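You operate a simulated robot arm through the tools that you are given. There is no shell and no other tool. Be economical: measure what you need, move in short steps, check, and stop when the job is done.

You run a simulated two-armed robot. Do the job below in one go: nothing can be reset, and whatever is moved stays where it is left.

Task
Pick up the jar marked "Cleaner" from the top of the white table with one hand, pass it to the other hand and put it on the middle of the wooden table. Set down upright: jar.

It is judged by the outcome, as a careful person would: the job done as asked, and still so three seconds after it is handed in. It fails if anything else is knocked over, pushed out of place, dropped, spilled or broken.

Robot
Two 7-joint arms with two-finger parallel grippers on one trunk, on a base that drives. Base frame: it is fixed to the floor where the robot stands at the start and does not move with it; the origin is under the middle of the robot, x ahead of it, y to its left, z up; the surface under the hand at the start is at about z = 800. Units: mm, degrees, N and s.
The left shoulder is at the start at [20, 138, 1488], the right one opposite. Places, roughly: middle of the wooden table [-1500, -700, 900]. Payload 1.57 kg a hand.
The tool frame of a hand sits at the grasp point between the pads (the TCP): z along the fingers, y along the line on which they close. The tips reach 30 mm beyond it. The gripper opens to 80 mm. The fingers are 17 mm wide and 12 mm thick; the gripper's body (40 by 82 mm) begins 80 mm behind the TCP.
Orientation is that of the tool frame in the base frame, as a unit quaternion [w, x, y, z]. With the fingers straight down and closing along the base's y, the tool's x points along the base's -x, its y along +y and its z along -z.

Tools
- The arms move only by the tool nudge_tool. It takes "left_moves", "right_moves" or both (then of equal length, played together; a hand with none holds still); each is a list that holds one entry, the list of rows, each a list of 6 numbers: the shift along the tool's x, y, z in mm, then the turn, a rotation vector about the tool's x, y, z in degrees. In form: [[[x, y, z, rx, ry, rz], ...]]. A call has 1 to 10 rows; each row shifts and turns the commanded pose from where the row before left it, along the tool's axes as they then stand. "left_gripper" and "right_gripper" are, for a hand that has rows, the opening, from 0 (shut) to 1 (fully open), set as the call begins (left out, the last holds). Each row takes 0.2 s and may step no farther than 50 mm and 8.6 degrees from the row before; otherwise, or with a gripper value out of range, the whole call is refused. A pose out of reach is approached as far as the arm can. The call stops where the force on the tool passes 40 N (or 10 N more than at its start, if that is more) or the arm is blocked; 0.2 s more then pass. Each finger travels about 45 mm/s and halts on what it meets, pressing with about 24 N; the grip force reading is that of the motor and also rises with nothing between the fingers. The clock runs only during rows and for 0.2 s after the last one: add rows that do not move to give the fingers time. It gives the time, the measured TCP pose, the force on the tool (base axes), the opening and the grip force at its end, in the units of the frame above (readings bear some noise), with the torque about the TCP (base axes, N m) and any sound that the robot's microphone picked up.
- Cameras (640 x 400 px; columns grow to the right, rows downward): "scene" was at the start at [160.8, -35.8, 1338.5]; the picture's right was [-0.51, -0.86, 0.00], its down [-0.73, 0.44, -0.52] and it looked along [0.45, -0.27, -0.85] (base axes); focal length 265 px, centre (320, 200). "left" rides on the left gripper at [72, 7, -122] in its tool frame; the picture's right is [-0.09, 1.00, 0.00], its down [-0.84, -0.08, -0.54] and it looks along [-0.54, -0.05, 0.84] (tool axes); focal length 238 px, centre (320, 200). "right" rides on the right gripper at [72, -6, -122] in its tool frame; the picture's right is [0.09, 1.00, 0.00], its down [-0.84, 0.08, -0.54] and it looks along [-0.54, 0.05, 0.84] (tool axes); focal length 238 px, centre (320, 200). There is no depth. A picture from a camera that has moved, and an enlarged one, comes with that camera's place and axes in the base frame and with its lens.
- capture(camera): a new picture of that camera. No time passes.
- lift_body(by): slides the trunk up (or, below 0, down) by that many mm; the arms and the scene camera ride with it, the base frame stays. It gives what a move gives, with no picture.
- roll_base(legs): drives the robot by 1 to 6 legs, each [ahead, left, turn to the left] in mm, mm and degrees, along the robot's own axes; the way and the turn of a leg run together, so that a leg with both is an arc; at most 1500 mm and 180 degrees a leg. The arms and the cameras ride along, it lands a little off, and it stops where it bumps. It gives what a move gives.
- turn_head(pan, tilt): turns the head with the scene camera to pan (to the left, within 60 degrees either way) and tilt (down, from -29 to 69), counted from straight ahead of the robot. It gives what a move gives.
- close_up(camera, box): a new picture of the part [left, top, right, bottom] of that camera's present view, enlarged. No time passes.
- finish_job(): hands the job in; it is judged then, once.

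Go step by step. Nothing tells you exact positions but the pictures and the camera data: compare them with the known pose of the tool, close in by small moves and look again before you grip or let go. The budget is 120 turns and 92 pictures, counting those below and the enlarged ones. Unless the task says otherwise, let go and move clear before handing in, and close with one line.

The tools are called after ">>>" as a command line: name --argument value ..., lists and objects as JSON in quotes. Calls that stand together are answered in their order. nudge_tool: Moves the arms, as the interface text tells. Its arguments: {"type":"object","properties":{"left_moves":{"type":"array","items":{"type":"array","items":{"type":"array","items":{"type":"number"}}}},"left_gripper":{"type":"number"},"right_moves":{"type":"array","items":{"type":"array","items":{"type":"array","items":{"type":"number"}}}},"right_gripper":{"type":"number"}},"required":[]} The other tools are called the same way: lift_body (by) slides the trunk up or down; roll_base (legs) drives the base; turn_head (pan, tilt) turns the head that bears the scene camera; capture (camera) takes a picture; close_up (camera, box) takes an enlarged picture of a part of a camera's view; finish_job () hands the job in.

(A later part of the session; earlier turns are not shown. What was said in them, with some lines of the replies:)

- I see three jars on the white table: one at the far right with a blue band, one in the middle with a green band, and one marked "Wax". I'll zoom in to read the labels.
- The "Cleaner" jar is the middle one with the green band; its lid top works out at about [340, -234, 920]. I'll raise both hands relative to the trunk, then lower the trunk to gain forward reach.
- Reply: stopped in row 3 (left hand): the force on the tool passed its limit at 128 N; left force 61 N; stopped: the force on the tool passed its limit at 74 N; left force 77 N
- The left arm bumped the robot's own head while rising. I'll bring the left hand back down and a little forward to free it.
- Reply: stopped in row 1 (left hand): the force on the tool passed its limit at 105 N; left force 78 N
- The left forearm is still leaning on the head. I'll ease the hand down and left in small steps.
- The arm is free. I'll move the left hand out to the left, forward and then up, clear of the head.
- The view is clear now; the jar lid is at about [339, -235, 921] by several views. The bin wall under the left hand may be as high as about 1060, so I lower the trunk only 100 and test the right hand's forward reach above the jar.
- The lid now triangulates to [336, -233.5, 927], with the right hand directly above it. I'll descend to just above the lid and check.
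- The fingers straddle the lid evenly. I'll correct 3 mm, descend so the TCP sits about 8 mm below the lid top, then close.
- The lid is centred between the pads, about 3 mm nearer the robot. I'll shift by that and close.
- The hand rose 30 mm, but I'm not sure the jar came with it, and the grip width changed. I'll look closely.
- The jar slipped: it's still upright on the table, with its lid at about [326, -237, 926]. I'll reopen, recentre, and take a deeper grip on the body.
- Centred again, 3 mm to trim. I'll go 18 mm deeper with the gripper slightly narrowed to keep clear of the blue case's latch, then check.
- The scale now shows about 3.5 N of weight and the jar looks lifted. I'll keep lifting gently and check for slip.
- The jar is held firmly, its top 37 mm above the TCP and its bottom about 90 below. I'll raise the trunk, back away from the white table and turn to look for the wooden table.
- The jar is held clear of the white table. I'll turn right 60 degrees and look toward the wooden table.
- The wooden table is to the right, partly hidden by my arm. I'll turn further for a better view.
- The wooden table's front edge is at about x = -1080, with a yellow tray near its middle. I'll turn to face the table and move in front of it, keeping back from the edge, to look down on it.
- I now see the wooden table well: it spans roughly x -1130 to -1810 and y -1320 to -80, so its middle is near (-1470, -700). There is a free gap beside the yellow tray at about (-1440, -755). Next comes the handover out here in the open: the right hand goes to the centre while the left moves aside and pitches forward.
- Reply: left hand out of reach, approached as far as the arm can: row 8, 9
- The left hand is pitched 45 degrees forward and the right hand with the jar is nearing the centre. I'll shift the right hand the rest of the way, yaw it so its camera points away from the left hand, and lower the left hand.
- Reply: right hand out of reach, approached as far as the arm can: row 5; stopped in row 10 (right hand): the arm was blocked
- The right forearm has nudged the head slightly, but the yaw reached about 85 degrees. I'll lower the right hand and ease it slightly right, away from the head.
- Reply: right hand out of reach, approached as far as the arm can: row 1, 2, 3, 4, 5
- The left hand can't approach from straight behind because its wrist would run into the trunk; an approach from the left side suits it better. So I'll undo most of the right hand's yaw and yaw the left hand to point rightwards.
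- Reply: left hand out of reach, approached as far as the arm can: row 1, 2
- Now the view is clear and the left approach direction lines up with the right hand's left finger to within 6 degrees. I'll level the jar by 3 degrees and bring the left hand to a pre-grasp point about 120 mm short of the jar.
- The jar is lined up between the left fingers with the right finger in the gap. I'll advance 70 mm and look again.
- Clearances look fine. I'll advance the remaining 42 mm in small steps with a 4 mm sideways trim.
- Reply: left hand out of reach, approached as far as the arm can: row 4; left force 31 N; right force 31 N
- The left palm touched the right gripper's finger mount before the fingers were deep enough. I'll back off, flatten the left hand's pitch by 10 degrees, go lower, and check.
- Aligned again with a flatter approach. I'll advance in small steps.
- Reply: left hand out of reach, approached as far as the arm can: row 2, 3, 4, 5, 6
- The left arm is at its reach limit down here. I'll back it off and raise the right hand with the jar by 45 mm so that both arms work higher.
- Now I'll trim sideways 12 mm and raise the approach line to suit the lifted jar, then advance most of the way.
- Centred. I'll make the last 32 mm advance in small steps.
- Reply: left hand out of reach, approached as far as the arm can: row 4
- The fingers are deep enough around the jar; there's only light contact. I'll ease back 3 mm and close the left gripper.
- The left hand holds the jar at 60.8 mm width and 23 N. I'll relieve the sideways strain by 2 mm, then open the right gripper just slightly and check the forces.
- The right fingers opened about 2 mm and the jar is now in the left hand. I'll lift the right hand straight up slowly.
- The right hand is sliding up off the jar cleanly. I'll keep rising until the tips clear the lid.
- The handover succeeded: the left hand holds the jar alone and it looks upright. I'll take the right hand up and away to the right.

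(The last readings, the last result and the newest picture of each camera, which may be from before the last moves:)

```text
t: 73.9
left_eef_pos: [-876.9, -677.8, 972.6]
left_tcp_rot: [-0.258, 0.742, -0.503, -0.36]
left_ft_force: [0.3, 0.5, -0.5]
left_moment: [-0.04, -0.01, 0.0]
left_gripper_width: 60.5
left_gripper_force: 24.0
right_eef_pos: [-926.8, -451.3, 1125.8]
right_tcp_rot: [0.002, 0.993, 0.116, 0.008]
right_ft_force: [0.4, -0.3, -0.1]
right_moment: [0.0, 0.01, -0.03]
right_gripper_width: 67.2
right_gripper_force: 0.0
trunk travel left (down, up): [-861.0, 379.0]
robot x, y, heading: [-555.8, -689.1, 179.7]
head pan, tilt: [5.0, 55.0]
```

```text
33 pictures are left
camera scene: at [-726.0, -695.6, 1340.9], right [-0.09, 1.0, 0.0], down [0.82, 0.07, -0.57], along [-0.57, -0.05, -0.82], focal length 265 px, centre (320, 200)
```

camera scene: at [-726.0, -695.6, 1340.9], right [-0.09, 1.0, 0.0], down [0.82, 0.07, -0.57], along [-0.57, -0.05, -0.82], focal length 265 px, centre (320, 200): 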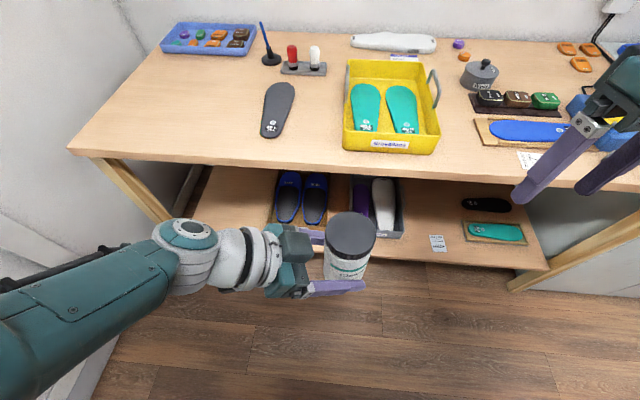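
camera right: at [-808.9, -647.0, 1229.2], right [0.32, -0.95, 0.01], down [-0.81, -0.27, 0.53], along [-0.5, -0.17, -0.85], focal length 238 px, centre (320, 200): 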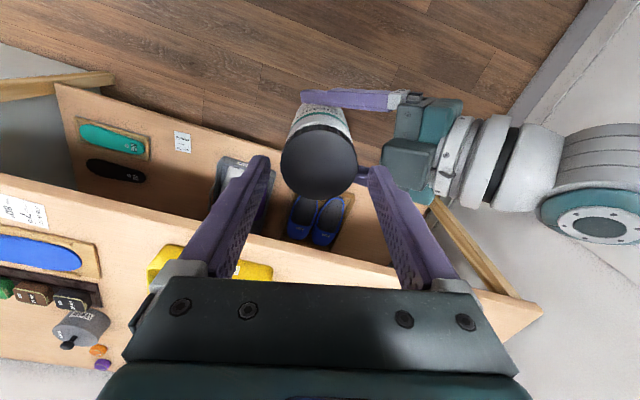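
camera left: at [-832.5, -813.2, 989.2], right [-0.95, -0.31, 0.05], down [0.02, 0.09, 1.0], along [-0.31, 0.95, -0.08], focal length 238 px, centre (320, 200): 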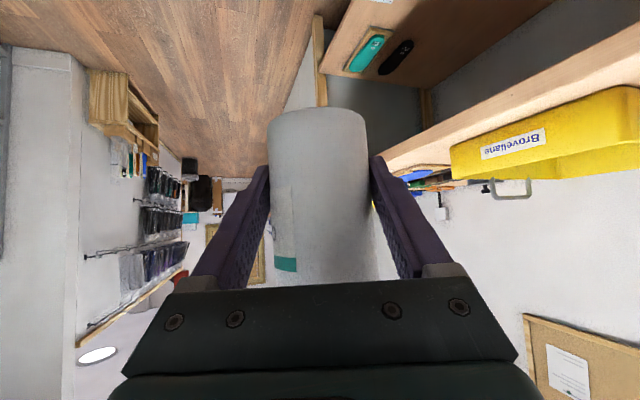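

The left hand holds the jar well. Before moving in, I'll raise the left hand with the jar and pull the right hand up and back so that it stays clear of the table.

>>> nudge_tool --left_moves '[[[-10, 0, -8, 0, 0, 0], [-20, -0.5, -15, 0, 0, 0], [-20, -0.5, -15, 0, 0, 0], [-20, -0.5, -15, 0, 0, 0], [-20, -0.5, -15, 0, 0, 0], [-16, -0.5, -12, 0, 0, 0], [0, 0, 0, 0, 0, 0]]]' --right_moves '[[[20, -10, -20, 0, 0, 0], [30, -10, -20, 0, 0, 0], [30, -10, -20, 0, 0, 0], [30, -10, -20, 0, 0, 0], [30, 0, 0, 0, 0, 0], [30, 0, 0, 0, 0, 0], [0, 0, 0, 0, 0, 0]]]'

>>> capture --camera "scene"

```text
t: 75.5
left_eef_pos: [-876.6, -677.5, 1105.8]
left_tcp_rot: [-0.258, 0.742, -0.503, -0.359]
left_ft_force: [0.3, -0.4, -3.4]
left_moment: [-0.06, -0.05, 0.0]
left_gripper_width: 60.7
left_gripper_force: 24.0
right_eef_pos: [-774.1, -372.8, 1205.9]
right_tcp_rot: [0.001, 0.993, 0.116, 0.008]
right_ft_force: [-0.5, 0.9, 0.0]
right_moment: [0.03, -0.02, 0.02]
right_gripper_width: 67.3
right_gripper_force: 0.1
trunk travel left (down, up): [-861.0, 379.0]
robot x, y, heading: [-553.6, -687.4, 179.9]
head pan, tilt: [5.0, 55.0]
```

```text
32 pictures are left
camera scene: at [-726.0, -695.6, 1340.9], right [-0.09, 1.0, 0.0], down [0.82, 0.07, -0.57], along [-0.57, -0.05, -0.82], focal length 265 px, centre (320, 200)
```

scene: 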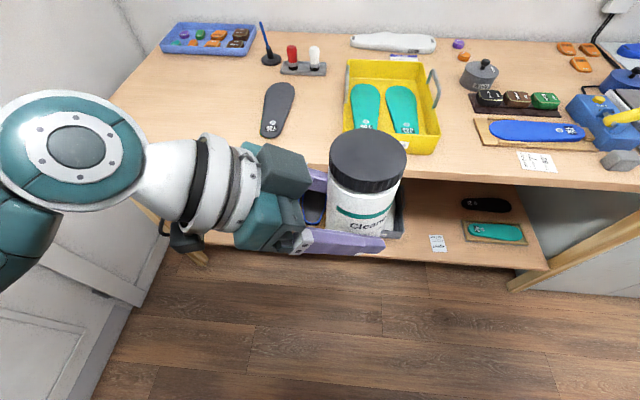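

All clear. I'll raise the left hand a bit more, lower the trunk to gain forward reach, and slide the base left so that the jar lines up with y = -750.

>>> nudge_tool --left_moves '[[[-16, -0.5, -12, 0, 0, 0], [-16, -0.5, -12, 0, 0, 0], [-16, -0.5, -12, 0, 0, 0], [-16, -0.5, -12, 0, 0, 0], [0, 0, 0, 0, 0, 0]]]'

>>> lift_body --by -160

>>> roll_base --legs '[[0, 80, 0], [300, 0, 0]]'

>>> capture --camera "scene"

```text
t: 76.7
left_eef_pos: [-877.7, -677.5, 1185.6]
left_tcp_rot: [-0.258, 0.742, -0.503, -0.36]
left_ft_force: [0.1, 0.1, -1.9]
left_moment: [-0.01, -0.01, 0.0]
left_gripper_width: 60.9
left_gripper_force: 23.8
right_eef_pos: [-773.2, -373.0, 1204.8]
right_tcp_rot: [0.002, 0.993, 0.116, 0.008]
right_ft_force: [0.2, -0.5, 0.2]
right_moment: [0.0, 0.01, -0.01]
right_gripper_width: 67.2
right_gripper_force: 0.0
trunk travel left (down, up): [-861.0, 379.0]
robot x, y, heading: [-555.3, -691.4, 179.8]
head pan, tilt: [5.0, 55.0]
```

```text
t: 78.6
left_eef_pos: [-878.2, -677.7, 1025.1]
left_tcp_rot: [-0.258, 0.742, -0.502, -0.361]
left_ft_force: [-0.6, -0.4, -3.0]
left_moment: [-0.05, 0.03, -0.02]
left_gripper_width: 60.4
left_gripper_force: 23.8
right_eef_pos: [-775.2, -373.5, 1045.1]
right_tcp_rot: [0.003, 0.993, 0.116, 0.008]
right_ft_force: [-0.3, -0.1, -0.3]
right_moment: [-0.04, -0.02, -0.02]
right_gripper_width: 67.1
right_gripper_force: 0.1
trunk travel left (down, up): [-701.0, 539.0]
robot x, y, heading: [-555.0, -690.6, 179.7]
head pan, tilt: [5.0, 55.0]
```

```text
t: 81.3
left_eef_pos: [-1179.4, -756.1, 1025.9]
left_tcp_rot: [-0.258, 0.742, -0.503, -0.36]
left_ft_force: [0.2, -0.2, -2.6]
left_moment: [0.0, -0.04, 0.0]
left_gripper_width: 60.5
left_gripper_force: 24.0
right_eef_pos: [-1074.7, -451.8, 1045.5]
right_tcp_rot: [0.001, 0.993, 0.115, 0.009]
right_ft_force: [-0.1, 0.7, 0.2]
right_moment: [0.0, 0.01, -0.01]
right_gripper_width: 67.1
right_gripper_force: 0.0
trunk travel left (down, up): [-701.0, 539.0]
robot x, y, heading: [-861.0, -766.4, 179.9]
head pan, tilt: [5.0, 55.0]
```

```text
31 pictures are left
camera scene: at [-1027.5, -774.7, 1180.9], right [-0.08, 1.0, 0.0], down [0.82, 0.07, -0.57], along [-0.57, -0.05, -0.82], focal length 265 px, centre (320, 200)
```

scene: 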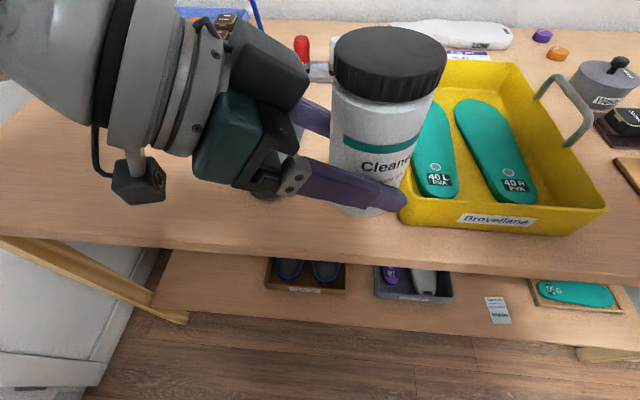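

The jar is above the table's front area, clear of the tray. I'll drive another 120 mm ahead.

>>> roll_base --legs '[[120, 0, 0]]'

>>> capture --camera "scene"

```text
t: 82.5
left_eef_pos: [-1300.3, -757.7, 1024.8]
left_tcp_rot: [-0.258, 0.743, -0.503, -0.36]
left_ft_force: [-0.3, -0.2, -2.9]
left_moment: [-0.02, -0.02, -0.03]
left_gripper_width: 60.6
left_gripper_force: 24.3
right_eef_pos: [-1196.8, -452.7, 1045.3]
right_tcp_rot: [0.001, 0.993, 0.116, 0.009]
right_ft_force: [-0.7, 0.4, -0.1]
right_moment: [0.0, -0.05, -0.01]
right_gripper_width: 67.4
right_gripper_force: 0.1
trunk travel left (down, up): [-701.0, 539.0]
robot x, y, heading: [-976.4, -764.5, 179.5]
head pan, tilt: [5.0, 55.0]
```

```text
30 pictures are left
camera scene: at [-1148.9, -774.7, 1180.9], right [-0.09, 1.0, 0.0], down [0.82, 0.07, -0.57], along [-0.57, -0.05, -0.82], focal length 265 px, centre (320, 200)
```

scene: 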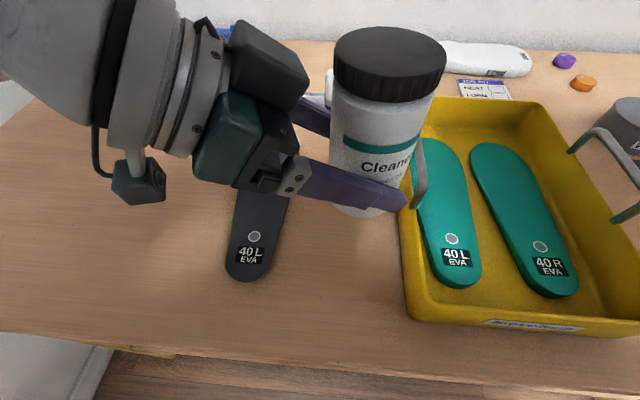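

I see the tray's left handle too; the jar clears it. I'll extend the left arm 120 mm forward to above the target.

>>> nudge_tool --left_moves '[[[-5.1, 22.7, 5.9, 0, 0, 0], [-5.1, 22.7, 5.9, 0, 0, 0], [-5.1, 22.7, 5.9, 0, 0, 0], [-5.1, 22.7, 5.9, 0, 0, 0], [-5.1, 22.7, 5.9, 0, 0, 0], [0, 0, 0, 0, 0, 0]]]'

>>> capture --camera "scene"

>>> capture --camera "left"

```text
t: 83.9
left_eef_pos: [-1423.1, -759.9, 1023.8]
left_tcp_rot: [-0.258, 0.743, -0.503, -0.359]
left_ft_force: [-0.2, 0.2, -2.7]
left_moment: [-0.04, 0.0, 0.01]
left_gripper_width: 60.6
left_gripper_force: 23.5
right_eef_pos: [-1196.6, -453.8, 1045.7]
right_tcp_rot: [0.002, 0.993, 0.116, 0.009]
right_ft_force: [0.1, -0.3, 0.1]
right_moment: [0.02, -0.03, 0.01]
right_gripper_width: 67.1
right_gripper_force: 0.1
trunk travel left (down, up): [-701.0, 539.0]
robot x, y, heading: [-981.9, -769.5, 180.0]
head pan, tilt: [5.0, 55.0]
```

```text
29 pictures are left
camera scene: at [-1148.9, -774.7, 1180.9], right [-0.09, 1.0, 0.0], down [0.82, 0.07, -0.57], along [-0.57, -0.05, -0.82], focal length 265 px, centre (320, 200)
```

scene: 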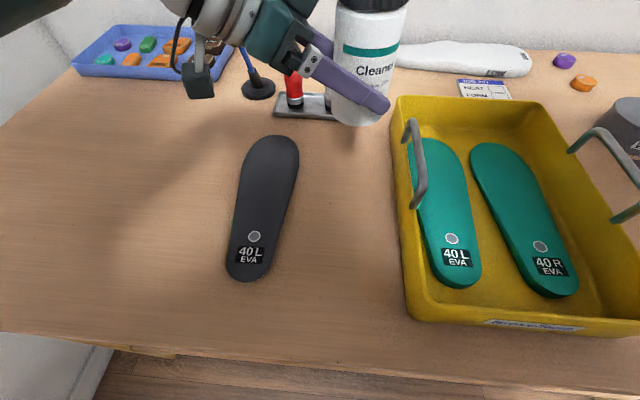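

```text
28 pictures are left
camera left: at [-1376.6, -894.9, 1040.7], right [-0.95, -0.31, 0.05], down [0.02, 0.09, 1.0], along [-0.31, 0.95, -0.08], focal length 238 px, centre (320, 200)
```

left: 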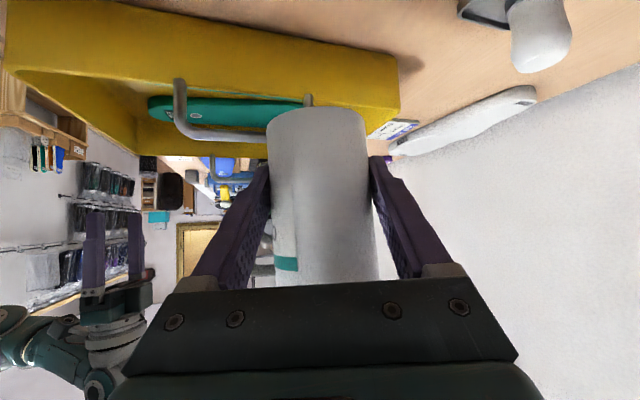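

The jar hovers at about (-1425, -752), with roughly 28 mm margin for the fingers to both the red/white block and the tray. I'll lower it 55 mm and check.

>>> nudge_tool --left_moves '[[[9.5, 0.3, 7.3, 0, 0, 0], [11, 0.3, 8.5, 0, 0, 0], [11, 0.3, 8.5, 0, 0, 0], [8, 0.2, 6, 0, 0, 0], [4, 0.1, 3, 0, 0, 0], [0, 0, 0, 0, 0, 0]]]'

>>> capture --camera "scene"

>>> capture --camera "left"

```text
t: 85.3
left_eef_pos: [-1419.8, -760.0, 969.3]
left_tcp_rot: [-0.259, 0.742, -0.504, -0.359]
left_ft_force: [-0.2, -0.7, -3.5]
left_moment: [-0.03, 0.01, 0.02]
left_gripper_width: 60.7
left_gripper_force: 24.0
right_eef_pos: [-1196.8, -453.4, 1045.2]
right_tcp_rot: [0.003, 0.993, 0.116, 0.009]
right_ft_force: [0.3, 0.0, -0.1]
right_moment: [-0.01, 0.01, -0.01]
right_gripper_width: 67.1
right_gripper_force: 0.1
trunk travel left (down, up): [-701.0, 539.0]
robot x, y, heading: [-980.3, -768.4, 180.1]
head pan, tilt: [5.0, 55.0]
```

```text
27 pictures are left
camera scene: at [-1148.9, -774.7, 1180.9], right [-0.09, 1.0, 0.0], down [0.82, 0.07, -0.57], along [-0.57, -0.05, -0.82], focal length 265 px, centre (320, 200)
```

scene: 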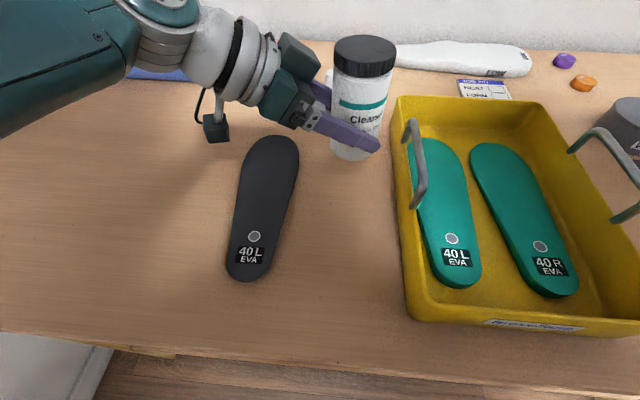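

```text
26 pictures are left
camera left: at [-1375.3, -895.0, 986.0], right [-0.95, -0.31, 0.05], down [0.02, 0.09, 1.0], along [-0.31, 0.95, -0.08], focal length 238 px, centre (320, 200)
```

left: 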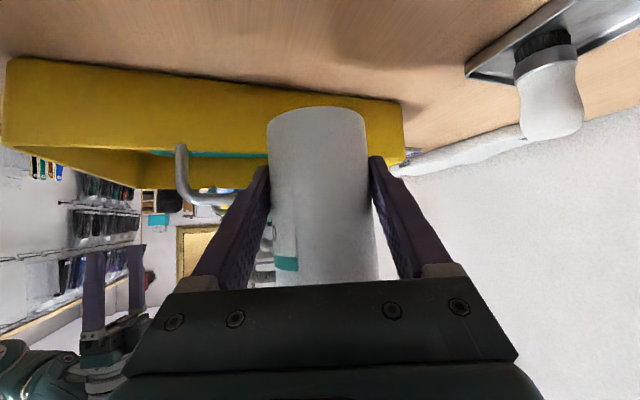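

Looks good: clear of tray, block and insole. I'll lower 18 mm more, then creep down to contact.

>>> nudge_tool --left_moves '[[[4, 0.1, 3, 0, 0, 0], [4, 0.1, 3, 0, 0, 0], [4, 0.1, 3, 0, 0, 0], [2.4, 0.1, 1.8, 0, 0, 0], [0, 0, 0, 0, 0, 0]]]'

>>> nudge_tool --left_moves '[[[2.4, 0, 1.8, 0, 0, 0], [1.6, 0, 1.2, 0, 0, 0], [0, 0, 0, 0, 0, 0]]]'

>>> close_up --camera "left" --box '[220, 50, 420, 180]'

```text
t: 86.5
left_eef_pos: [-1419.6, -760.9, 951.8]
left_tcp_rot: [-0.259, 0.742, -0.503, -0.359]
left_ft_force: [-0.1, 0.6, -2.2]
left_moment: [-0.06, -0.01, 0.01]
left_gripper_width: 60.4
left_gripper_force: 24.2
right_eef_pos: [-1195.7, -452.3, 1045.7]
right_tcp_rot: [0.002, 0.993, 0.116, 0.01]
right_ft_force: [0.3, 0.0, 0.1]
right_moment: [-0.03, -0.02, 0.01]
right_gripper_width: 67.0
right_gripper_force: 0.1
trunk travel left (down, up): [-701.0, 539.0]
robot x, y, heading: [-979.5, -765.8, 179.9]
head pan, tilt: [5.0, 55.0]
```

```text
t: 87.3
left_eef_pos: [-1419.8, -760.5, 946.4]
left_tcp_rot: [-0.258, 0.742, -0.503, -0.36]
left_ft_force: [-1.2, 0.0, -2.8]
left_moment: [-0.02, -0.03, -0.01]
left_gripper_width: 60.4
left_gripper_force: 24.4
right_eef_pos: [-1196.2, -452.6, 1045.5]
right_tcp_rot: [0.002, 0.993, 0.117, 0.01]
right_ft_force: [0.0, 0.7, 0.1]
right_moment: [-0.01, -0.02, -0.02]
right_gripper_width: 67.2
right_gripper_force: 0.1
trunk travel left (down, up): [-701.0, 539.0]
robot x, y, heading: [-975.9, -765.9, 180.2]
head pan, tilt: [5.0, 55.0]
```

```text
3.08 times, centred on (320, 115) of left
camera zoom: at [-1375.8, -895.1, 963.4], right [-0.95, -0.31, 0.05], down [0.02, 0.09, 1.0], along [-0.31, 0.95, -0.08], focal length 733 px, centre (320, 462)
```

zoom: 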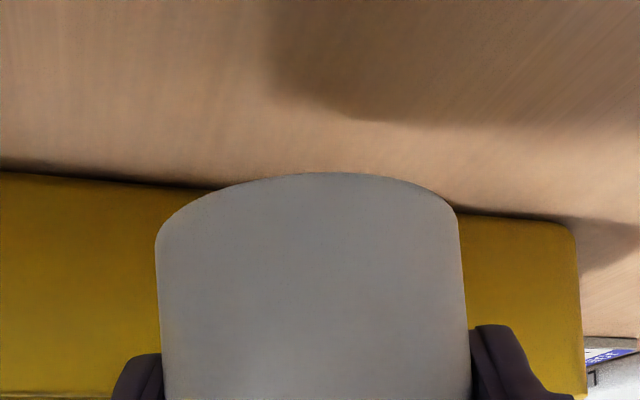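

The bottom appears about 6 mm above the table. I'll creep down.

>>> nudge_tool --left_moves '[[[1.6, 0, 1.2, 0, 0, 0], [1.6, 0, 1.2, 0, 0, 0], [0, 0, 0, 0, 0, 0]]]'

>>> nudge_tool --left_moves '[[[0.8, 0, 0.6, 0, 0, 0], [0.8, 0, 0.6, 0, 0, 0], [0, 0, 0, 0, 0, 0]]]'

>>> close_up --camera "left" --box '[220, 50, 420, 180]'

```text
t: 88.1
left_eef_pos: [-1420.0, -760.9, 942.5]
left_tcp_rot: [-0.258, 0.743, -0.503, -0.358]
left_ft_force: [-0.3, 0.3, -3.0]
left_moment: [-0.05, -0.01, 0.0]
left_gripper_width: 60.4
left_gripper_force: 24.5
right_eef_pos: [-1196.6, -452.5, 1045.3]
right_tcp_rot: [0.001, 0.993, 0.116, 0.009]
right_ft_force: [-0.1, -0.4, -0.7]
right_moment: [0.01, -0.01, 0.01]
right_gripper_width: 67.2
right_gripper_force: 0.1
trunk travel left (down, up): [-701.0, 539.0]
robot x, y, heading: [-978.4, -768.2, 179.9]
head pan, tilt: [5.0, 55.0]
```

```text
t: 88.9
left_eef_pos: [-1419.8, -762.8, 941.6]
left_tcp_rot: [-0.258, 0.743, -0.502, -0.36]
left_ft_force: [0.3, -0.6, -3.3]
left_moment: [-0.01, -0.02, 0.04]
left_gripper_width: 60.3
left_gripper_force: 24.0
right_eef_pos: [-1195.8, -452.1, 1045.2]
right_tcp_rot: [0.001, 0.993, 0.116, 0.009]
right_ft_force: [-0.5, -0.3, 0.2]
right_moment: [-0.02, 0.0, 0.0]
right_gripper_width: 67.2
right_gripper_force: 0.1
trunk travel left (down, up): [-701.0, 539.0]
robot x, y, heading: [-980.1, -769.7, 180.1]
head pan, tilt: [5.0, 55.0]
```

```text
3.08 times, centred on (320, 115) of left
camera zoom: at [-1375.2, -895.4, 957.5], right [-0.95, -0.31, 0.05], down [0.02, 0.09, 1.0], along [-0.31, 0.95, -0.08], focal length 733 px, centre (320, 462)
```

zoom: 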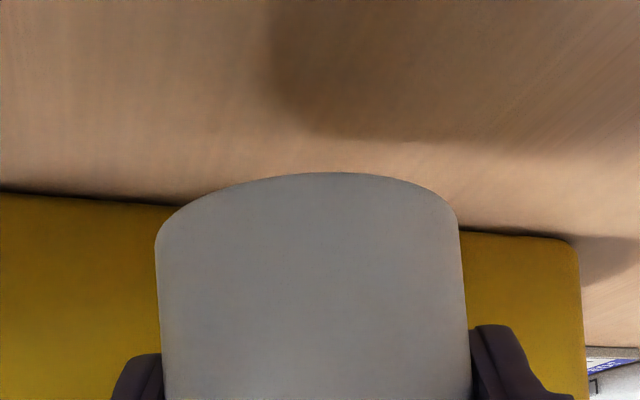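

Still no contact force. I'll continue creeping down.

>>> nudge_tool --left_moves '[[[0.8, 0, 0.6, 0, 0, 0], [0.8, 0, 0.6, 0, 0, 0], [0.8, 0, 0.6, 0, 0, 0], [0, 0, 0, 0, 0, 0]]]'

>>> nudge_tool --left_moves '[[[0.8, 0, 0.6, 0, 0, 0], [0.8, 0, 0.6, 0, 0, 0], [0, 0, 0, 0, 0, 0]]]'

>>> close_up --camera "left" --box '[220, 50, 420, 180]'

>>> close_up --camera "scene" --box '[280, 20, 440, 190]'

```text
t: 89.9
left_eef_pos: [-1418.8, -759.7, 936.9]
left_tcp_rot: [-0.258, 0.742, -0.503, -0.359]
left_ft_force: [-0.3, -0.3, -3.2]
left_moment: [0.0, -0.07, 0.05]
left_gripper_width: 60.2
left_gripper_force: 24.3
right_eef_pos: [-1196.4, -452.6, 1045.4]
right_tcp_rot: [0.002, 0.993, 0.116, 0.01]
right_ft_force: [-0.4, -0.6, -0.5]
right_moment: [0.01, 0.0, -0.03]
right_gripper_width: 67.1
right_gripper_force: 0.0
trunk travel left (down, up): [-701.0, 539.0]
robot x, y, heading: [-981.8, -768.2, 179.7]
head pan, tilt: [5.0, 55.0]
```

```text
t: 90.7
left_eef_pos: [-1420.1, -761.6, 935.6]
left_tcp_rot: [-0.259, 0.742, -0.503, -0.359]
left_ft_force: [0.3, -0.4, -2.2]
left_moment: [-0.01, -0.01, -0.01]
left_gripper_width: 60.3
left_gripper_force: 23.9
right_eef_pos: [-1196.8, -451.8, 1046.5]
right_tcp_rot: [0.002, 0.993, 0.116, 0.01]
right_ft_force: [-0.4, 0.1, 0.1]
right_moment: [0.0, 0.0, -0.02]
right_gripper_width: 67.0
right_gripper_force: 0.0
trunk travel left (down, up): [-701.0, 539.0]
robot x, y, heading: [-979.6, -767.2, 180.0]
head pan, tilt: [5.0, 55.0]
```

```text
3.08 times, centred on (320, 115) of left
camera zoom: at [-1375.1, -895.2, 952.0], right [-0.95, -0.31, 0.05], down [0.02, 0.09, 1.0], along [-0.31, 0.95, -0.08], focal length 733 px, centre (320, 462)
```

zoom: 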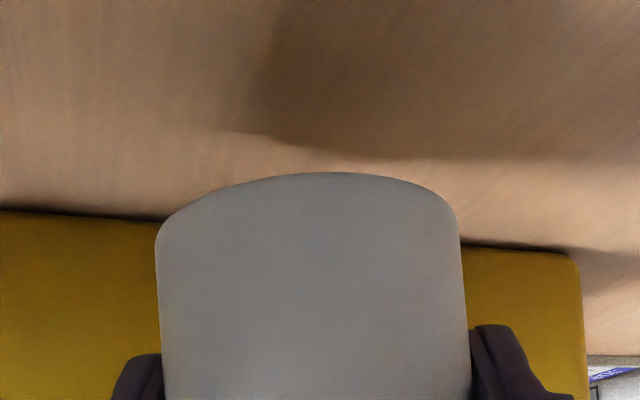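

```text
2.35 times, centred on (360, 105) of scene
camera zoom: at [-1148.9, -774.7, 1180.9], right [-0.09, 1.0, 0.0], down [0.82, 0.07, -0.57], along [-0.57, -0.05, -0.82], focal length 624 px, centre (226, 424)
```

zoom: 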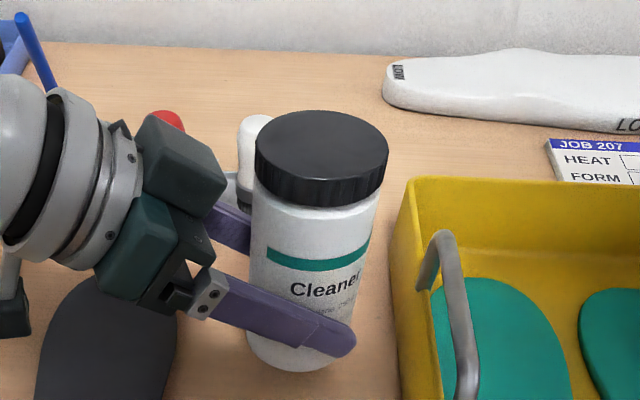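

No contact yet, and the tray's base line shows the table top is nearer z = 865 than 900, which also means the objects sit farther back than I reckoned. I'll roll 45 mm ahead so the jar is nearer the true middle, raise the right hand, and lower the trunk slightly instead of stretching the arm.

>>> nudge_tool --right_moves '[[[10, 0, -20, 0, 0, 0], [10, 0, -20, 0, 0, 0], [0, 0, -10, 0, 0, 0], [0, 0, 0, 0, 0, 0]]]'

>>> roll_base --legs '[[45, -6, 0]]'

>>> capture --camera "scene"

>>> capture --camera "left"

```text
t: 91.7
left_eef_pos: [-1418.7, -761.8, 935.5]
left_tcp_rot: [-0.258, 0.743, -0.503, -0.359]
left_ft_force: [-0.6, -0.2, -3.9]
left_moment: [-0.02, -0.03, 0.01]
left_gripper_width: 60.3
left_gripper_force: 23.9
right_eef_pos: [-1177.7, -448.4, 1096.6]
right_tcp_rot: [0.001, 0.993, 0.116, 0.009]
right_ft_force: [0.9, 0.0, -0.1]
right_moment: [-0.01, 0.02, -0.02]
right_gripper_width: 67.0
right_gripper_force: 0.0
trunk travel left (down, up): [-701.0, 539.0]
robot x, y, heading: [-980.1, -771.2, 179.9]
head pan, tilt: [5.0, 55.0]
```

```text
t: 92.6
left_eef_pos: [-1463.7, -755.9, 936.5]
left_tcp_rot: [-0.258, 0.742, -0.504, -0.358]
left_ft_force: [-0.1, 0.1, -2.2]
left_moment: [-0.05, 0.0, 0.0]
left_gripper_width: 60.5
left_gripper_force: 23.8
right_eef_pos: [-1221.6, -443.3, 1095.4]
right_tcp_rot: [0.001, 0.993, 0.115, 0.008]
right_ft_force: [-0.3, -0.4, 0.2]
right_moment: [0.01, -0.02, 0.02]
right_gripper_width: 67.1
right_gripper_force: 0.0
trunk travel left (down, up): [-701.0, 539.0]
robot x, y, heading: [-1026.1, -763.4, 179.8]
head pan, tilt: [5.0, 55.0]
```

```text
21 pictures are left
camera scene: at [-1192.9, -768.7, 1180.9], right [-0.09, 1.0, 0.0], down [0.82, 0.07, -0.57], along [-0.57, -0.05, -0.82], focal length 265 px, centre (320, 200)
```

scene: 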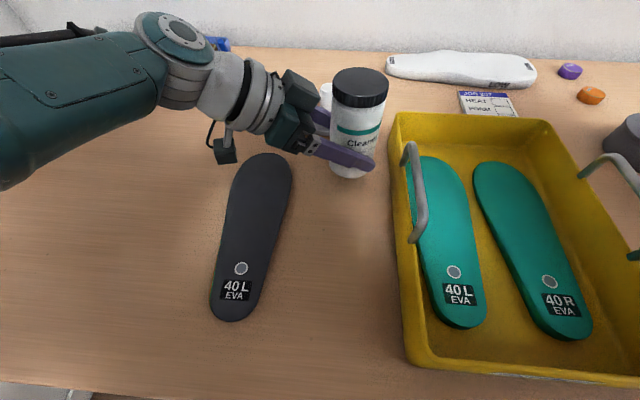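

```text
20 pictures are left
camera left: at [-1418.9, -889.1, 951.9], right [-0.95, -0.31, 0.05], down [0.02, 0.09, 1.0], along [-0.31, 0.95, -0.08], focal length 238 px, centre (320, 200)
```

left: 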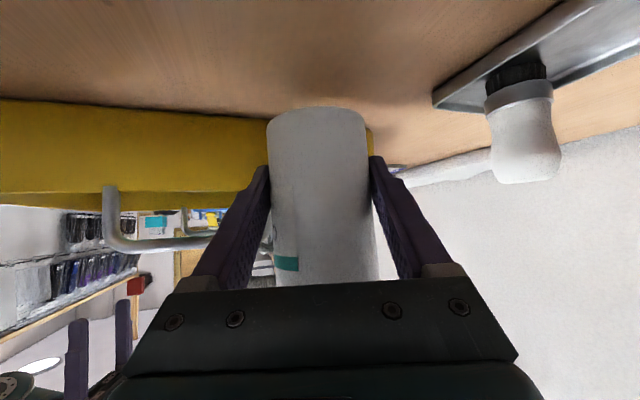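

Position looks good: about 40 mm from the block, 30 mm from the tray. I'll lower with the trunk, 20 mm, then creep.

>>> lift_body --by -20

>>> lift_body --by -4

>>> close_up --camera "left" --box '[220, 50, 420, 180]'

```text
t: 93.3
left_eef_pos: [-1463.5, -755.1, 913.8]
left_tcp_rot: [-0.258, 0.743, -0.502, -0.359]
left_ft_force: [0.1, 0.5, -3.3]
left_moment: [-0.08, -0.03, -0.01]
left_gripper_width: 60.4
left_gripper_force: 23.7
right_eef_pos: [-1221.1, -441.7, 1076.3]
right_tcp_rot: [0.001, 0.993, 0.116, 0.009]
right_ft_force: [-0.1, -0.7, 0.6]
right_moment: [0.01, 0.0, -0.01]
right_gripper_width: 67.1
right_gripper_force: 0.1
trunk travel left (down, up): [-681.0, 559.0]
robot x, y, heading: [-1023.1, -760.5, 179.6]
head pan, tilt: [5.0, 55.0]
```

```text
t: 93.8
left_eef_pos: [-1464.2, -754.0, 910.3]
left_tcp_rot: [-0.259, 0.742, -0.503, -0.359]
left_ft_force: [-1.2, 0.3, -3.3]
left_moment: [-0.07, -0.07, -0.01]
left_gripper_width: 60.4
left_gripper_force: 23.5
right_eef_pos: [-1221.2, -443.4, 1071.8]
right_tcp_rot: [0.001, 0.993, 0.116, 0.009]
right_ft_force: [0.5, 1.1, 0.1]
right_moment: [-0.02, 0.01, -0.05]
right_gripper_width: 67.0
right_gripper_force: 0.2
trunk travel left (down, up): [-677.0, 563.0]
robot x, y, heading: [-1024.6, -765.5, 179.9]
head pan, tilt: [5.0, 55.0]
```

```text
3.08 times, centred on (320, 115) of left
camera zoom: at [-1418.9, -889.1, 927.8], right [-0.95, -0.31, 0.05], down [0.02, 0.09, 1.0], along [-0.31, 0.95, -0.08], focal length 733 px, centre (320, 462)
```

zoom: 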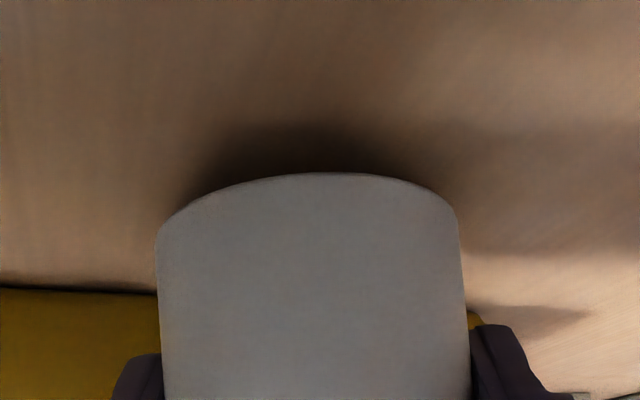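

Now the contact shadow is closing in beneath the jar. A few more millimetres.

>>> lift_body --by -3

>>> lift_body --by -2

>>> close_up --camera "left" --box '[220, 50, 420, 180]'

```text
t: 94.3
left_eef_pos: [-1463.7, -754.9, 907.5]
left_tcp_rot: [-0.258, 0.743, -0.503, -0.359]
left_ft_force: [1.0, 0.4, -2.4]
left_moment: [-0.02, -0.01, 0.0]
left_gripper_width: 60.5
left_gripper_force: 23.8
right_eef_pos: [-1221.7, -440.5, 1069.6]
right_tcp_rot: [0.002, 0.993, 0.115, 0.009]
right_ft_force: [0.0, 0.2, 1.0]
right_moment: [0.0, 0.02, 0.02]
right_gripper_width: 67.1
right_gripper_force: 0.1
trunk travel left (down, up): [-674.0, 566.0]
robot x, y, heading: [-1024.6, -760.9, 180.0]
head pan, tilt: [5.0, 55.0]
```

```text
t: 94.9
left_eef_pos: [-1463.4, -754.6, 905.7]
left_tcp_rot: [-0.258, 0.743, -0.503, -0.359]
left_ft_force: [0.3, 0.9, -3.5]
left_moment: [0.0, -0.04, 0.02]
left_gripper_width: 60.5
left_gripper_force: 23.4
right_eef_pos: [-1221.7, -441.6, 1066.4]
right_tcp_rot: [0.001, 0.993, 0.116, 0.009]
right_ft_force: [0.6, 1.2, -0.3]
right_moment: [-0.02, -0.04, 0.02]
right_gripper_width: 67.3
right_gripper_force: 0.0
trunk travel left (down, up): [-672.0, 568.0]
robot x, y, heading: [-1023.6, -763.9, 179.8]
head pan, tilt: [5.0, 55.0]
```

```text
3.08 times, centred on (320, 115) of left
camera zoom: at [-1418.8, -889.1, 922.8], right [-0.95, -0.31, 0.05], down [0.02, 0.09, 1.0], along [-0.31, 0.95, -0.08], focal length 733 px, centre (320, 462)
```

zoom: 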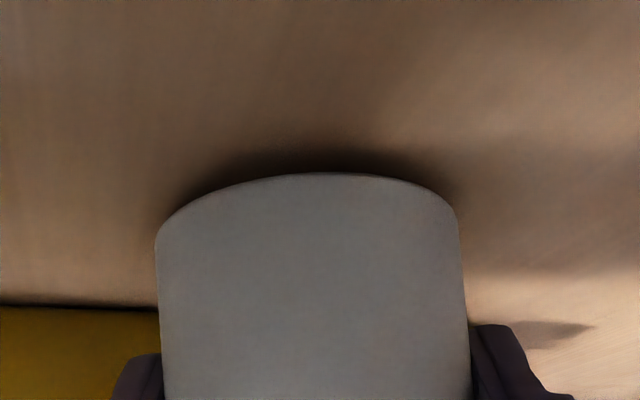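

Nearly touching. I'll continue in small steps until the force reading changes.

>>> lift_body --by -2

>>> lift_body --by -1.5

>>> close_up --camera "left" --box '[220, 50, 420, 180]'

```text
t: 95.4
left_eef_pos: [-1463.0, -755.8, 903.5]
left_tcp_rot: [-0.259, 0.742, -0.503, -0.359]
left_ft_force: [0.0, 0.0, -2.3]
left_moment: [-0.02, -0.05, -0.02]
left_gripper_width: 60.3
left_gripper_force: 24.7
right_eef_pos: [-1221.2, -442.6, 1065.0]
right_tcp_rot: [0.001, 0.993, 0.116, 0.009]
right_ft_force: [-0.4, -0.4, -0.4]
right_moment: [0.01, 0.03, 0.0]
right_gripper_width: 67.3
right_gripper_force: 0.0
trunk travel left (down, up): [-670.0, 570.0]
robot x, y, heading: [-1022.1, -758.5, 179.7]
head pan, tilt: [5.0, 55.0]
```

```text
t: 95.9
left_eef_pos: [-1464.7, -755.6, 904.8]
left_tcp_rot: [-0.258, 0.742, -0.502, -0.361]
left_ft_force: [2.8, -0.2, 3.1]
left_moment: [0.07, 0.09, -0.01]
left_gripper_width: 60.2
left_gripper_force: 23.8
right_eef_pos: [-1221.6, -442.1, 1063.1]
right_tcp_rot: [0.002, 0.993, 0.116, 0.009]
right_ft_force: [0.3, 0.1, -0.7]
right_moment: [0.04, -0.02, -0.02]
right_gripper_width: 67.3
right_gripper_force: 0.0
trunk travel left (down, up): [-669.0, 571.0]
robot x, y, heading: [-1022.0, -761.7, 179.9]
head pan, tilt: [5.0, 55.0]
```

```text
3.08 times, centred on (320, 115) of left
camera zoom: at [-1419.4, -889.0, 920.0], right [-0.95, -0.31, 0.05], down [0.02, 0.09, 1.0], along [-0.31, 0.95, -0.08], focal length 733 px, centre (320, 462)
```

zoom: 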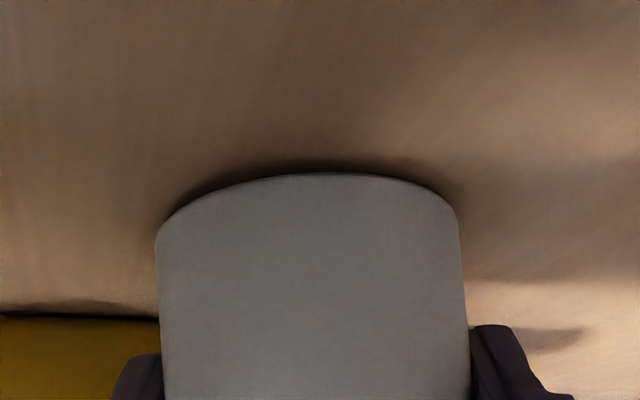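

Contact: the vertical force swung from -3 to +3 N. I'll press 1 mm more to seat the jar, then open the left gripper.

>>> lift_body --by -1

>>> nudge_tool --left_moves '[[[0, 0, 0, 0, 0, 0], [0, 0, 0, 0, 0, 0], [0, 0, 0, 0, 0, 0], [0, 0, 0, 0, 0, 0]]]' --left_gripper 0.9

>>> capture --camera "left"

>>> capture --camera "scene"

```text
t: 96.4
left_eef_pos: [-1463.6, -754.9, 903.5]
left_tcp_rot: [-0.259, 0.741, -0.504, -0.36]
left_ft_force: [5.9, -1.8, 15.0]
left_moment: [0.11, 0.32, 0.0]
left_gripper_width: 60.4
left_gripper_force: 24.2
right_eef_pos: [-1221.9, -442.2, 1062.5]
right_tcp_rot: [0.001, 0.993, 0.116, 0.008]
right_ft_force: [-0.9, -0.5, -0.2]
right_moment: [0.02, -0.04, 0.01]
right_gripper_width: 67.0
right_gripper_force: 0.1
trunk travel left (down, up): [-668.0, 572.0]
robot x, y, heading: [-1023.1, -762.9, 179.7]
head pan, tilt: [5.0, 55.0]
```

```text
t: 97.4
left_eef_pos: [-1463.6, -754.8, 901.1]
left_tcp_rot: [-0.258, 0.743, -0.503, -0.359]
left_ft_force: [-0.1, -0.5, 0.4]
left_moment: [-0.04, 0.0, -0.02]
left_gripper_width: 72.0
left_gripper_force: 0.1
right_eef_pos: [-1223.0, -441.5, 1062.8]
right_tcp_rot: [0.002, 0.993, 0.116, 0.008]
right_ft_force: [0.1, -0.6, -0.6]
right_moment: [-0.02, 0.0, 0.0]
right_gripper_width: 67.2
right_gripper_force: 0.1
trunk travel left (down, up): [-668.0, 572.0]
robot x, y, heading: [-1022.6, -760.6, 179.8]
head pan, tilt: [5.0, 55.0]
```

```text
16 pictures are left
camera left: at [-1419.1, -889.1, 918.5], right [-0.95, -0.31, 0.05], down [0.02, 0.09, 1.0], along [-0.31, 0.95, -0.08], focal length 238 px, centre (320, 200)
```

left: 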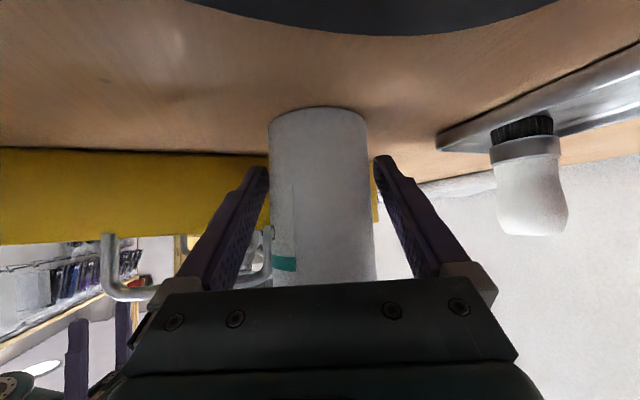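

```text
15 pictures are left
camera scene: at [-1193.1, -768.7, 1147.4], right [-0.09, 1.0, 0.0], down [0.82, 0.07, -0.57], along [-0.57, -0.05, -0.82], focal length 265 px, centre (320, 200)
```

scene: 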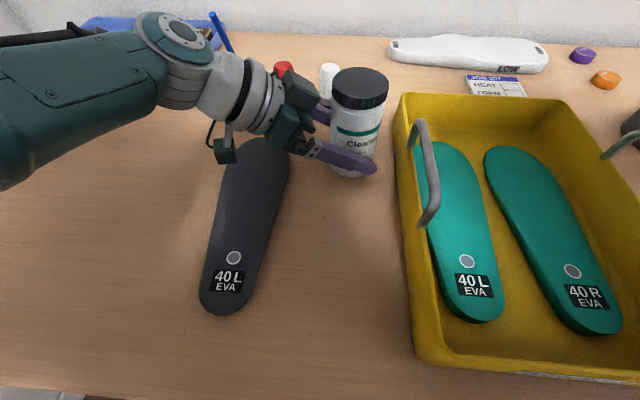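

The jar stands upright on the table. I'll open fully and retreat along the fingers, back to the upper left.

>>> nudge_tool --left_moves '[[[0, 0, 0, 0, 0, 0], [0, 0, 0, 0, 0, 0], [0, 0, -8, 0, 0, 0], [0, 0, -12, 0, 0, 0], [0, 0, -15, 0, 0, 0], [0, 0, -15, 0, 0, 0]]]' --left_gripper 1

>>> capture --camera "left"

```text
t: 98.8
left_eef_pos: [-1449.3, -792.0, 931.6]
left_tcp_rot: [-0.259, 0.742, -0.502, -0.36]
left_ft_force: [0.5, 0.6, -0.4]
left_moment: [-0.01, -0.02, -0.05]
left_gripper_width: 80.1
left_gripper_force: 0.1
right_eef_pos: [-1222.6, -441.6, 1062.3]
right_tcp_rot: [0.002, 0.993, 0.116, 0.009]
right_ft_force: [0.6, -0.3, -1.2]
right_moment: [0.0, -0.01, 0.02]
right_gripper_width: 67.2
right_gripper_force: 0.1
trunk travel left (down, up): [-668.0, 572.0]
robot x, y, heading: [-1025.6, -760.4, 180.0]
head pan, tilt: [5.0, 55.0]
```

```text
14 pictures are left
camera left: at [-1405.1, -925.9, 948.4], right [-0.95, -0.31, 0.05], down [0.02, 0.09, 1.0], along [-0.31, 0.95, -0.08], focal length 238 px, centre (320, 200)
```

left: 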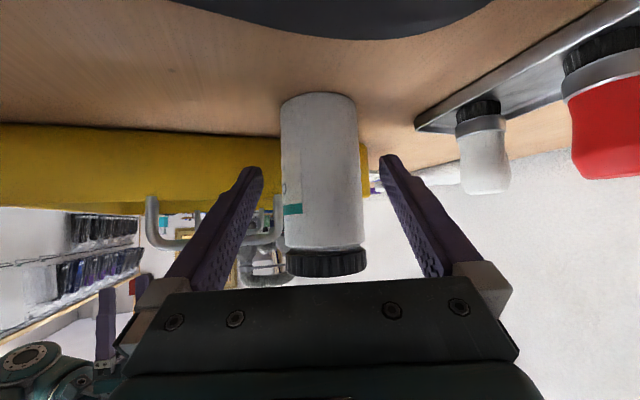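

Clearing nicely. I'll retreat further and then up, and back the robot off.

>>> nudge_tool --left_moves '[[[0, 0, -15, 0, 0, 0], [0, 0, -20, 0, 0, 0], [0, 0, -20, 0, 0, 0], [-15, 0, -15, 0, 0, 0], [-20, 0, -15, 0, 0, 0], [-20, 0, -15, 0, 0, 0]]]'

>>> capture --camera "scene"

```text
t: 100.2
left_eef_pos: [-1436.3, -835.3, 1034.2]
left_tcp_rot: [-0.258, 0.743, -0.503, -0.359]
left_ft_force: [0.7, 0.1, 0.5]
left_moment: [-0.01, -0.01, 0.0]
left_gripper_width: 80.1
left_gripper_force: 0.1
right_eef_pos: [-1221.9, -442.9, 1062.4]
right_tcp_rot: [0.002, 0.993, 0.116, 0.009]
right_ft_force: [0.6, 0.2, -0.5]
right_moment: [-0.02, 0.01, 0.01]
right_gripper_width: 67.2
right_gripper_force: 0.1
trunk travel left (down, up): [-668.0, 572.0]
robot x, y, heading: [-1025.2, -762.6, 180.3]
head pan, tilt: [5.0, 55.0]
```

```text
13 pictures are left
camera scene: at [-1193.1, -768.7, 1147.4], right [-0.09, 1.0, 0.0], down [0.82, 0.07, -0.57], along [-0.57, -0.05, -0.82], focal length 265 px, centre (320, 200)
```

scene: 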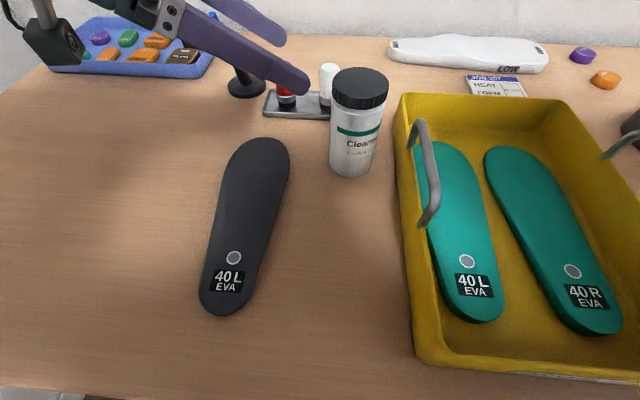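

The jar stands upright near the middle, and everything else is in place. I'll back the robot away and take a last look.

>>> roll_base --legs '[[-300, 0, 0]]'

>>> turn_head --pan 0 --tilt 35

>>> capture --camera "scene"

```text
t: 102.2
left_eef_pos: [-1137.0, -836.0, 1035.2]
left_tcp_rot: [-0.258, 0.743, -0.502, -0.36]
left_ft_force: [0.2, 0.0, -0.4]
left_moment: [-0.01, 0.0, 0.01]
left_gripper_width: 79.8
left_gripper_force: 0.0
right_eef_pos: [-923.1, -442.8, 1062.2]
right_tcp_rot: [0.001, 0.993, 0.117, 0.009]
right_ft_force: [0.3, 0.7, 0.0]
right_moment: [-0.03, 0.0, -0.02]
right_gripper_width: 67.4
right_gripper_force: 0.1
trunk travel left (down, up): [-668.0, 572.0]
robot x, y, heading: [-724.5, -761.3, -179.9]
head pan, tilt: [5.0, 55.0]
```

```text
t: 103.1
left_eef_pos: [-1136.3, -836.5, 1035.5]
left_tcp_rot: [-0.258, 0.742, -0.502, -0.36]
left_ft_force: [0.4, -0.1, 0.2]
left_moment: [0.02, 0.01, 0.0]
left_gripper_width: 80.0
left_gripper_force: 0.0
right_eef_pos: [-924.7, -442.1, 1062.6]
right_tcp_rot: [0.001, 0.993, 0.117, 0.009]
right_ft_force: [-0.5, -1.2, 0.0]
right_moment: [0.02, 0.03, 0.01]
right_gripper_width: 66.9
right_gripper_force: 0.2
trunk travel left (down, up): [-668.0, 572.0]
robot x, y, heading: [-722.6, -762.7, -179.9]
head pan, tilt: [0.0, 35.0]
```

```text
12 pictures are left
camera scene: at [-910.5, -762.9, 1175.6], right [0.0, 1.0, 0.0], down [0.57, 0.0, -0.82], along [-0.82, 0.0, -0.57], focal length 265 px, centre (320, 200)
```

scene: 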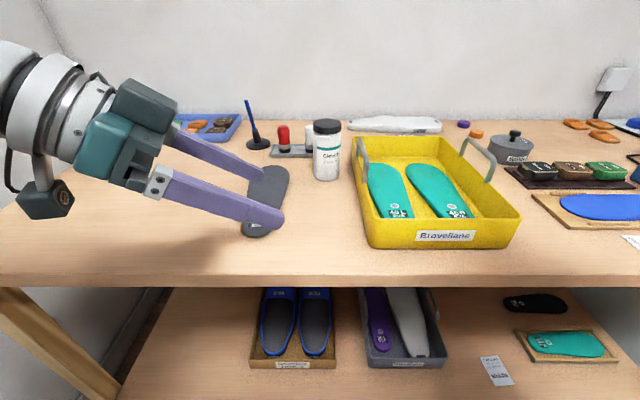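

The Cleaner jar stands upright beside the tray near the table's middle, both hands are empty and clear, and nothing else has moved. I'm handing in.

>>> finish_job

```text
The job is handed in.
```

The "Cleaner" jar was picked up with the right hand, passed to the left, and set down upright at about (-1467, -748) on the wooden table. The yellow tray was in the way, so it stands beside the tray, roughly 60 mm from the centre point you gave. The last picture showed nothing else knocked over or moved.
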